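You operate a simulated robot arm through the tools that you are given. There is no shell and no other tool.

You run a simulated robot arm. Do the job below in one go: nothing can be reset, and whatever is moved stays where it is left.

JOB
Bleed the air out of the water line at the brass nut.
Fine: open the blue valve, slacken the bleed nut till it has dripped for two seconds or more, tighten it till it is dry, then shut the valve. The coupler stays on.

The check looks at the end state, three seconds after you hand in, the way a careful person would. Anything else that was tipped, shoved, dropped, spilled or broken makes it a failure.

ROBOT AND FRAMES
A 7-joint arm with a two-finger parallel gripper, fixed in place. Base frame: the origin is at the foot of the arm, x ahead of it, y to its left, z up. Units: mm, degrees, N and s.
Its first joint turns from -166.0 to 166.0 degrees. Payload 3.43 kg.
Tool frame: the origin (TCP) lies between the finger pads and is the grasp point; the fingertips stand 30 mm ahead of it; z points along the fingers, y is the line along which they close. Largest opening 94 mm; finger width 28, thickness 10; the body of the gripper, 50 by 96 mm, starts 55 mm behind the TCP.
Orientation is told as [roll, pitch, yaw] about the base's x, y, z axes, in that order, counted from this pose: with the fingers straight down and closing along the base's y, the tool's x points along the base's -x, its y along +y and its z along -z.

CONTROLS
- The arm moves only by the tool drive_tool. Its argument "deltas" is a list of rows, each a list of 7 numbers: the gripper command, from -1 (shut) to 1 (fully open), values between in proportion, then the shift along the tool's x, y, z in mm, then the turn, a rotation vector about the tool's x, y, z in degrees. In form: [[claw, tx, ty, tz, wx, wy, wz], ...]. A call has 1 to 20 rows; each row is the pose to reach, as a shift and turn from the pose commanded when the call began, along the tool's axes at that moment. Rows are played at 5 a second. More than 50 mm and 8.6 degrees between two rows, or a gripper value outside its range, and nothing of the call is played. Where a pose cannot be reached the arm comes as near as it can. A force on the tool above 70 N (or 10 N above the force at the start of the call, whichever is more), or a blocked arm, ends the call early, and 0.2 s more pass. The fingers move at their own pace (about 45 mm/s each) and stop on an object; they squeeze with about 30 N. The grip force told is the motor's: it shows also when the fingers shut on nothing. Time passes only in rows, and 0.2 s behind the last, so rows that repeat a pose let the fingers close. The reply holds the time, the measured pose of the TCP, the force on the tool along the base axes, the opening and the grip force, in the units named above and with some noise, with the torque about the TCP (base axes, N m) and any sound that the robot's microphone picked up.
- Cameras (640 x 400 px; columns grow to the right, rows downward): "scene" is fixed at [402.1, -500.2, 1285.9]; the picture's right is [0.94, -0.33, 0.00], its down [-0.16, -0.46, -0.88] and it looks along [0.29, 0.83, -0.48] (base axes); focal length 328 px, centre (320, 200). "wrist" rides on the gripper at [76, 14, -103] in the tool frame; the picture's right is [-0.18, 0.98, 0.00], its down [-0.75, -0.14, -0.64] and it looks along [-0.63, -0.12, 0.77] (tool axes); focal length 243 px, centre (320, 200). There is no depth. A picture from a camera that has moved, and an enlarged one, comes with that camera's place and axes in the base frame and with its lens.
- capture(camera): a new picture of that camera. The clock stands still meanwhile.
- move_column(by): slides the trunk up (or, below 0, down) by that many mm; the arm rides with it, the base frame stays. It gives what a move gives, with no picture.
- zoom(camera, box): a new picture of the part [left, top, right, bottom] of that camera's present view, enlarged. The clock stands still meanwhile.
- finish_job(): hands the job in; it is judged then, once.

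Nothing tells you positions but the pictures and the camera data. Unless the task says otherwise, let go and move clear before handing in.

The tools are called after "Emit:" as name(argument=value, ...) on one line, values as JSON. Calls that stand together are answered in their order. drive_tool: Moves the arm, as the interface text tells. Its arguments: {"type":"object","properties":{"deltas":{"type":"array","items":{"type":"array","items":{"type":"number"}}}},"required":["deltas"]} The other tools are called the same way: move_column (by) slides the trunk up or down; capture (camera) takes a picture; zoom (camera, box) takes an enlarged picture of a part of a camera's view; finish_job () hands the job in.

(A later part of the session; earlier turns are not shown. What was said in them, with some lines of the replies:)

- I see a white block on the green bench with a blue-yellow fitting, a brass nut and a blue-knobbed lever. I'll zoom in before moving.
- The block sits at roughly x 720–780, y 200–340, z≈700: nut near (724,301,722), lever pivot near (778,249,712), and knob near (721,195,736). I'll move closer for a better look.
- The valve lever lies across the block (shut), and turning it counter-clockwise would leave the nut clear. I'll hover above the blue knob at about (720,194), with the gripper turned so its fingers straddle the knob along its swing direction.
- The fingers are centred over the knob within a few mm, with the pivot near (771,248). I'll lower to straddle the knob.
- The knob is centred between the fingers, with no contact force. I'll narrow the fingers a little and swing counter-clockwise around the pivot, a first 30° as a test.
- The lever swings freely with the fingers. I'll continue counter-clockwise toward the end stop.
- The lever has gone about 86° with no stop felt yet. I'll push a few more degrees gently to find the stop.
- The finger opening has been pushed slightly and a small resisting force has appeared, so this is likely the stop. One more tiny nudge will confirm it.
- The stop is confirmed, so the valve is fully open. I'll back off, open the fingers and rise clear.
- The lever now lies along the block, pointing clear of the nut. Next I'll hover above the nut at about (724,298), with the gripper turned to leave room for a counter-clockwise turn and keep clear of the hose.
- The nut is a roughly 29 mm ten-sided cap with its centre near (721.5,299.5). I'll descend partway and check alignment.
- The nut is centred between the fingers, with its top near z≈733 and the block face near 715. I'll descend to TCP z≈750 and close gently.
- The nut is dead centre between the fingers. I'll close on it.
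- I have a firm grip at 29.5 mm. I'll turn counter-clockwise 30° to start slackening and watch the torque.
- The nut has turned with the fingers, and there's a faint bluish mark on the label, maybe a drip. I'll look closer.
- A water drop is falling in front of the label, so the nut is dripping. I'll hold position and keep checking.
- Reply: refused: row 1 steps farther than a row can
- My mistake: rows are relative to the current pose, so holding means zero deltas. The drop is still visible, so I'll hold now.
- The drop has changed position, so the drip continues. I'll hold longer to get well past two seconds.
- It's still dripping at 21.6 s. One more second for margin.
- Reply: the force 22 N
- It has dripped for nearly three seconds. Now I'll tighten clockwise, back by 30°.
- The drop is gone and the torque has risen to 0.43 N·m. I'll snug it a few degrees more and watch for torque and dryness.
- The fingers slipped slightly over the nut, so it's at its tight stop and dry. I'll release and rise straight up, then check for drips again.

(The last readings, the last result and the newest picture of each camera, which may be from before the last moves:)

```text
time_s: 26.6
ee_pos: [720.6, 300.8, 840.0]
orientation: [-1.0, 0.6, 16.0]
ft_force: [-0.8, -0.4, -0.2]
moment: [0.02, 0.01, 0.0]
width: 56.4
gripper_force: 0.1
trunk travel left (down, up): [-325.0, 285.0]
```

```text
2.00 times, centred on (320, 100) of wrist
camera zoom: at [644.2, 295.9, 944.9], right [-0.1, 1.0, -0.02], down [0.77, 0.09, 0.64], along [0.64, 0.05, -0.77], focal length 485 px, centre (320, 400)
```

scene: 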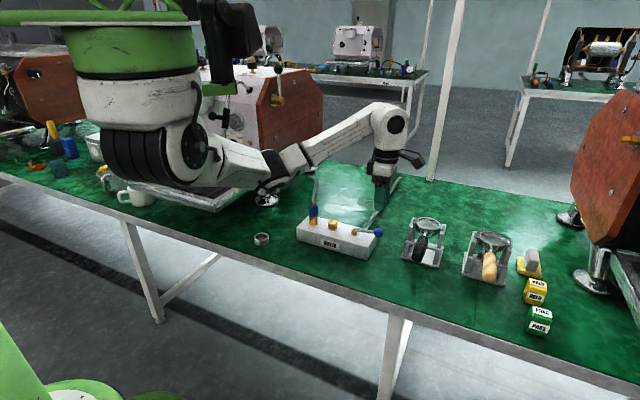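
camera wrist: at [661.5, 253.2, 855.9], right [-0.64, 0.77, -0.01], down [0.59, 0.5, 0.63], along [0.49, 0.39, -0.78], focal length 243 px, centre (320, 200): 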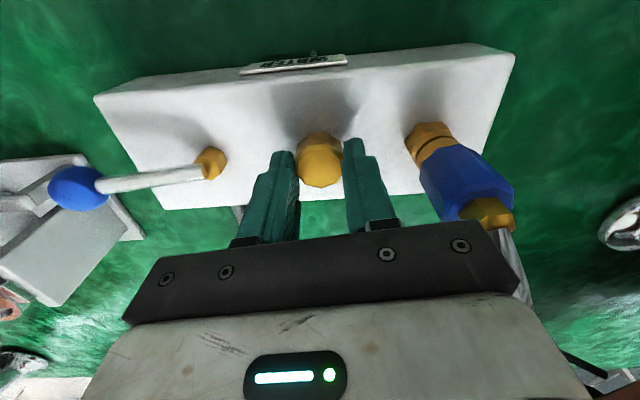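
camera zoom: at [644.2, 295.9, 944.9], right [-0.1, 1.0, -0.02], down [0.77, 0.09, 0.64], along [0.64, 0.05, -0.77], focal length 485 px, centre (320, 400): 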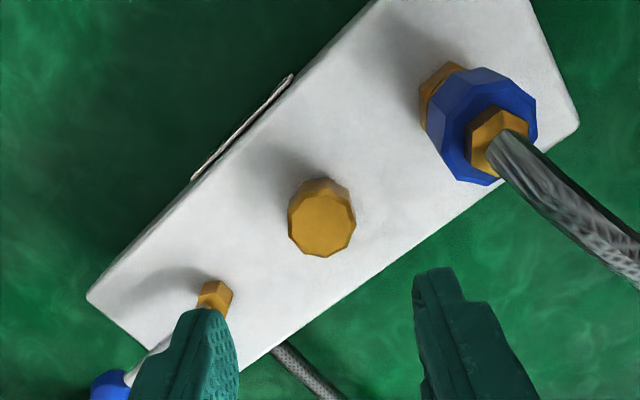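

The nut is dry. Next I'll go back over the blue knob at about (824,195), with the gripper turned to straddle it again.

Emit:
drive_tool(deltas=[[0.2, -4.7, -8.7, -0.7, 0, 0, -7.9], [0.2, -9.4, -17.4, -1.3, 0, 0, -15.9], [0.2, -14, -26, -2, 0, 0, -23.8], [0.2, -18.7, -34.7, -2.7, 0, 0, -31.7], [0.2, -23.4, -43.4, -3.3, 0, 0, -39.7], [0.2, -28.1, -52.1, -4, 0, 0, -47.6], [0.2, -32.8, -60.8, -4.7, 0, 0, -55.5], [0.2, -37.4, -69.4, -5.3, 0, 0, -63.5], [0.2, -42.1, -78.1, -6, 0, 0, -71.4], [0.2, -46.8, -86.8, -6.7, 0, 0, -79.3], [0.2, -51.5, -95.5, -7.3, 0, 0, -87.3], [0.2, -56.2, -104.2, -8, 0, 0, -95.2], [0.2, -60.8, -112.8, -8.7, 0, 0, -103.1], [0.2, -65.5, -121.5, -9.3, 0, 0, -111.1], [0.2, -70.2, -130.2, -10, 0, 0, -119]])

Emit:
capture(camera="wrist")

Emit:
zoom(camera="scene", box=[290, 150, 430, 270])

```text
time_s: 29.8
ee_pos: [823.8, 195.6, 853.1]
orientation: [1.0, 0.8, 135.2]
ft_force: [-0.3, -0.5, 0.6]
moment: [-0.02, 0.01, 0.01]
width: 56.5
gripper_force: 0.1
trunk travel left (down, up): [-325.0, 285.0]
```

```text
taken
camera wrist: at [869.1, 134.3, 957.5], right [-0.82, -0.57, 0.01], down [-0.43, 0.64, 0.63], along [-0.37, 0.51, -0.78], focal length 243 px, centre (320, 200)
```

wrist: 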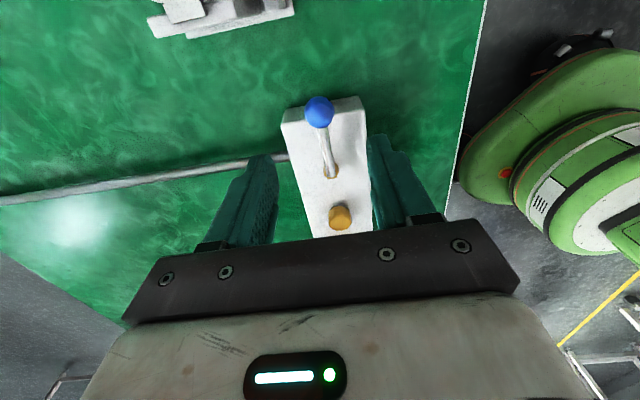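

```text
3.33 times, centred on (360, 210) of scene
camera zoom: at [402.1, -500.2, 1285.9], right [0.94, -0.33, 0.0], down [-0.16, -0.46, -0.88], along [0.29, 0.83, -0.48], focal length 1092 px, centre (187, 167)
```

zoom: 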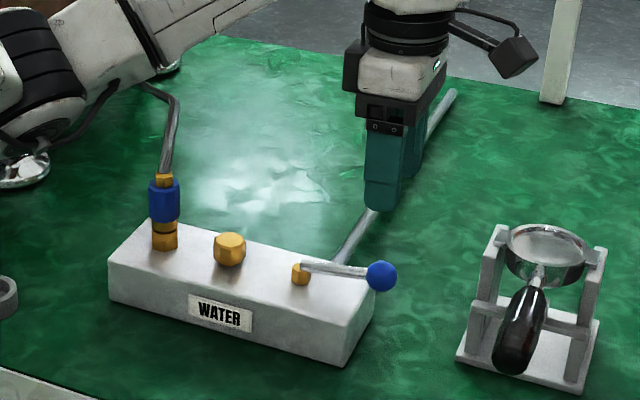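

The knob is centred. I'll descend to straddle it, as before.

Emit:
drive_tool(deltas=[[0.2, 0, 0, 20, 0, 0, 0], [0.2, 0, 0, 40, 0, 0, 0], [0.2, 0, 0, 60, 0, 0, 0], [0.2, 0, 0, 78, 0, 0, 0], [0.2, 0, 0, 92, 0, 0, 0], [0.2, 0, 0, 102, 0, 0, 0]])

Emit:
capture(camera="wrist")

```text
time_s: 31.2
ee_pos: [824.7, 193.8, 751.4]
orientation: [0.9, 0.6, 135.1]
ft_force: [0.1, 0.5, -0.2]
moment: [-0.02, 0.02, 0.02]
width: 56.3
gripper_force: 0.1
trunk travel left (down, up): [-325.0, 285.0]
```

```text
taken
camera wrist: at [868.9, 133.1, 855.5], right [-0.82, -0.57, 0.01], down [-0.43, 0.64, 0.63], along [-0.37, 0.51, -0.78], focal length 243 px, centre (320, 200)
```

wrist: 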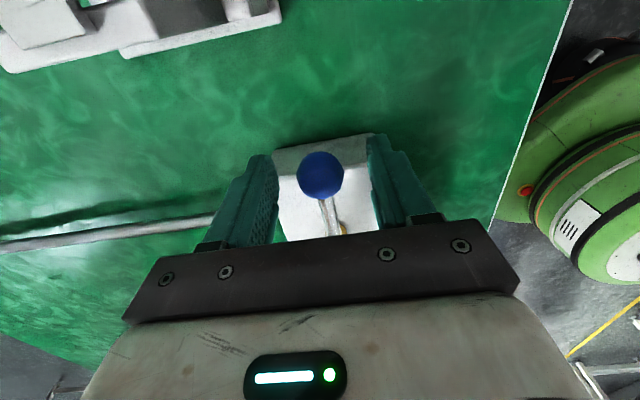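

The knob sits between the fingers. I'll swing clockwise back toward the shut position.

Emit:
drive_tool(deltas=[[-0.2, 0, 0, 1, 0, 0, 0], [-0.2, 0, 0, 1, 0, 0, 0], [-0.2, -0.4, 7.8, 1, 0, 0, 6], [-0.2, -1.6, 15.6, 1, 0, 0, 12], [-0.2, -3.7, 23.2, 1, 0, 0, 18], [-0.2, -6.5, 30.5, 1, 0, 0, 24], [-0.2, -10, 37.5, 1, 0, 0, 30], [-0.2, -14.3, 44.1, 1, 0, 0, 36], [-0.2, -19.3, 50.2, 1, 0, 0, 42], [-0.2, -24.8, 55.7, 1, 0, 0, 48], [-0.2, -30.9, 60.7, 1, 0, 0, 54], [-0.2, -37.5, 65, 1, 0, 0, 60], [-0.2, -44.5, 68.5, 1, 0, 0, 66], [-0.2, -51.8, 71.3, 1, 0, 0, 72], [-0.2, -59.4, 73.4, 1, 0, 0, 78], [-0.2, -67.2, 74.6, 1, 0, 0, 84]])

Emit:
zoom(camera="wrist", box=[230, 100, 420, 250])

Emit:
zoom(camera="scene", box=[290, 150, 430, 270])

```text
time_s: 34.6
ee_pos: [724.1, 187.2, 750.7]
orientation: [-0.6, 1.0, 51.0]
ft_force: [0.1, -0.1, 0.9]
moment: [0.02, 0.03, -0.01]
width: 38.0
gripper_force: 0.5
trunk travel left (down, up): [-325.0, 285.0]
```

```text
2.67 times, centred on (325, 175) of wrist
camera zoom: at [665.5, 140.8, 855.6], right [-0.65, 0.76, -0.01], down [0.59, 0.51, 0.63], along [0.49, 0.4, -0.78], focal length 647 px, centre (307, 267)
```

zoom: 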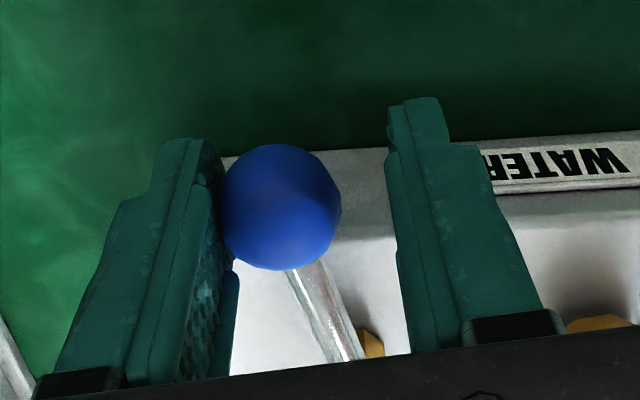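

```text
3.33 times, centred on (360, 210) of scene
camera zoom: at [402.1, -500.2, 1285.9], right [0.94, -0.33, 0.0], down [-0.16, -0.46, -0.88], along [0.29, 0.83, -0.48], focal length 1092 px, centre (187, 167)
```

zoom: 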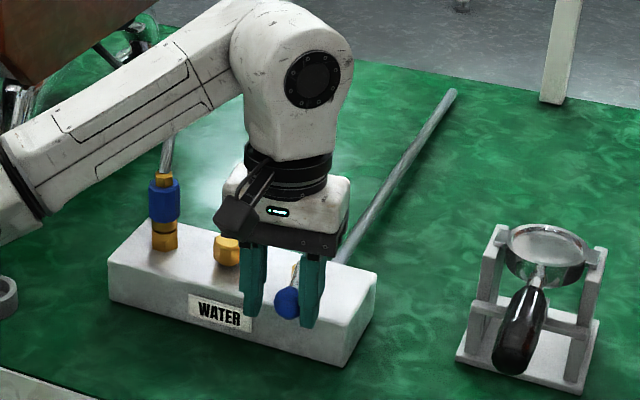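

About 11° remains before the original shut position. I'll continue gently to the stop.

Emit:
drive_tool(deltas=[[-0.2, -0.9, 3.5, 0, 0, 0, 2.2], [-0.2, -1.9, 7, 0, 0, 0, 4.5], [-0.2, -3.1, 10.5, 0, 0, 0, 6.7], [-0.2, -4.5, 14, 0, 0, 0, 9], [-0.2, -4.5, 14, 0, 0, 0, 9]])

Emit:
zoom(camera="wrist", box=[230, 100, 420, 250])

```text
time_s: 35.8
ee_pos: [716.0, 199.6, 750.2]
orientation: [-0.8, 1.0, 42.1]
ft_force: [0.3, -0.4, 0.8]
moment: [0.01, -0.01, -0.01]
width: 37.7
gripper_force: 0.5
trunk travel left (down, up): [-325.0, 285.0]
```

```text
2.67 times, centred on (325, 175) of wrist
camera zoom: at [650.4, 162.6, 854.7], right [-0.52, 0.85, -0.01], down [0.66, 0.41, 0.63], along [0.54, 0.32, -0.78], focal length 647 px, centre (307, 267)
```

zoom: 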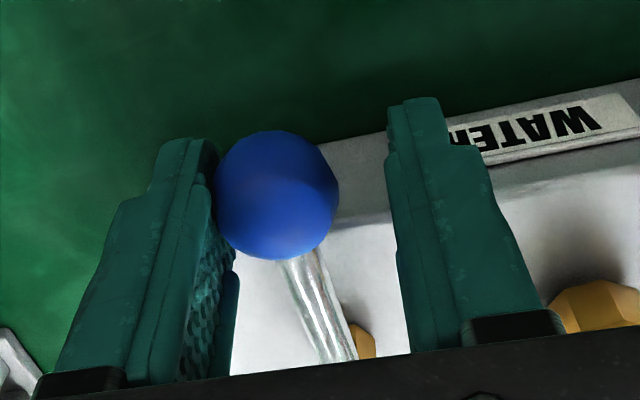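

No stop felt yet, so I'll push a little further in small steps.

Emit:
drive_tool(deltas=[[-0.2, 0, 1.5, 0, 0, 0, 1.2], [-0.2, -0.1, 3, 0, 0, 0, 2.4], [-0.2, -0.1, 4, 0, 0, 0, 3.1], [-0.2, -0.1, 4, 0, 0, 0, 3.1]])

Emit:
zoom(camera="wrist", box=[230, 100, 420, 250])

```text
time_s: 36.8
ee_pos: [714.0, 202.1, 751.1]
orientation: [-0.8, 0.9, 39.0]
ft_force: [4.5, -4.6, 0.1]
moment: [0.0, -0.07, 0.02]
width: 40.9
gripper_force: 2.7
trunk travel left (down, up): [-325.0, 285.0]
```

```text
2.67 times, centred on (325, 175) of wrist
camera zoom: at [646.1, 168.9, 854.6], right [-0.47, 0.88, -0.02], down [0.68, 0.38, 0.63], along [0.56, 0.29, -0.77], focal length 647 px, centre (307, 267)
```

zoom: 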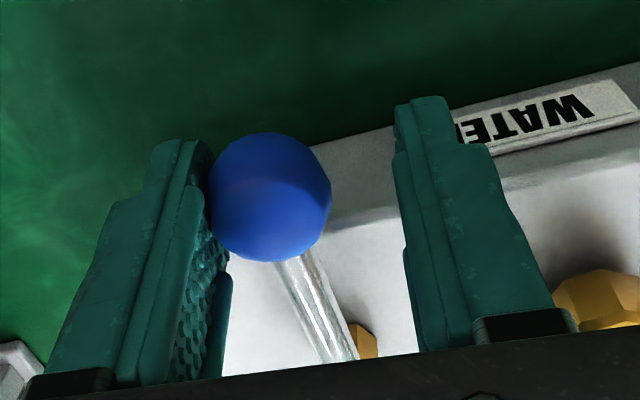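

The stop is reached, with about 6 N and the finger pushed back, so the valve is shut. I'll back off, open and rise clear.

Emit:
drive_tool(deltas=[[-0.2, 0, -4, 0, 0, 0, 0], [0, 0, -7, 0, 0, 0, 0], [0.2, 0, -7, 0, 0, 0, 0], [0.2, 0, -7, -15, 0, 0, 0], [0.2, 0, -7, -35, 0, 0, 0], [0.2, 0, -7, -60, 0, 0, 0], [0.2, 0, -7, -90, 0, 0, 0], [0.2, 0, -7, -120, 0, 0, 0], [0.2, 0, -7, -150, 0, 0, 0]])

Emit:
capture(camera="wrist")

Emit:
zoom(camera="scene", box=[290, 170, 390, 270])

Emit:
capture(camera="scene")

```text
time_s: 38.8
ee_pos: [718.0, 200.5, 899.0]
orientation: [-0.8, 0.9, 38.9]
ft_force: [-0.4, 0.0, 0.0]
moment: [-0.01, -0.02, -0.01]
width: 56.4
gripper_force: 0.0
trunk travel left (down, up): [-325.0, 285.0]
```

```text
taken
camera wrist: at [651.1, 167.2, 1004.4], right [-0.48, 0.88, -0.02], down [0.68, 0.38, 0.63], along [0.56, 0.29, -0.78], focal length 243 px, centre (320, 200)
```

wrist: 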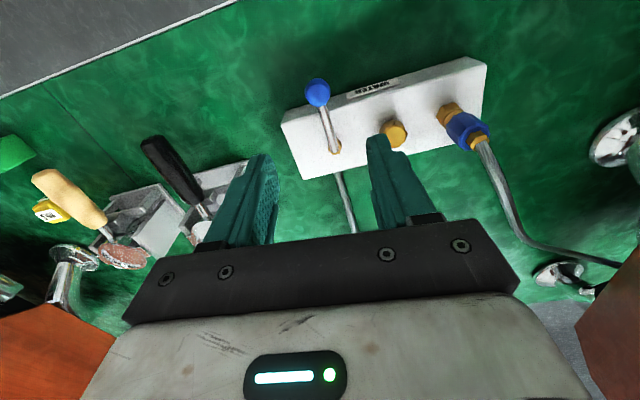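

```text
4.00 times, centred on (340, 220) of scene
camera zoom: at [402.1, -500.2, 1285.9], right [0.94, -0.33, 0.0], down [-0.16, -0.46, -0.88], along [0.29, 0.83, -0.48], focal length 1310 px, centre (240, 120)
```

zoom: 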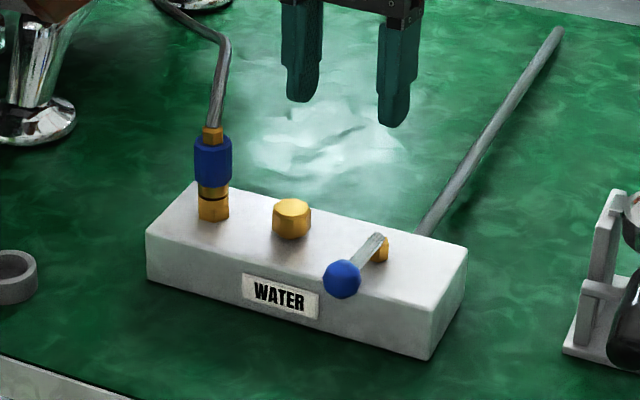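

```text
taken
```

scene: 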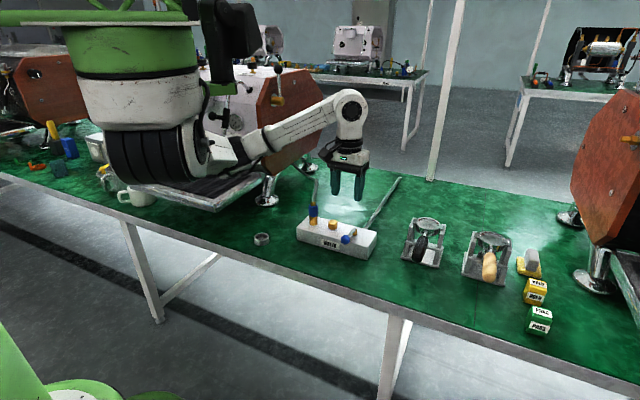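

The lever is back exactly where it started (shut), the nut is tight and dry, and the coupler is still on. Nothing else has moved and the gripper is clear, so I'm handing in.

Emit:
finish_job()

```text
The job is handed in.
```

The water line is bled and I've handed the job in; the result of the check hasn't come back.

- **Valve open:** I turned the blue lever counter-clockwise about 90° until it met its stop.
- **Bleed:** I slackened the brass nut by 30°. It dripped for nearly three seconds.
- **Tighten:** I turned the nut back clockwise until the fingers slipped on it. With the valve still open, I saw no more drops.
- **Valve shut:** I turned the lever back to its other stop, and it now looks the same as in the first picture.

The coupler stayed on, and the last pictures show nothing else moved. The gripper is open and well above the block.
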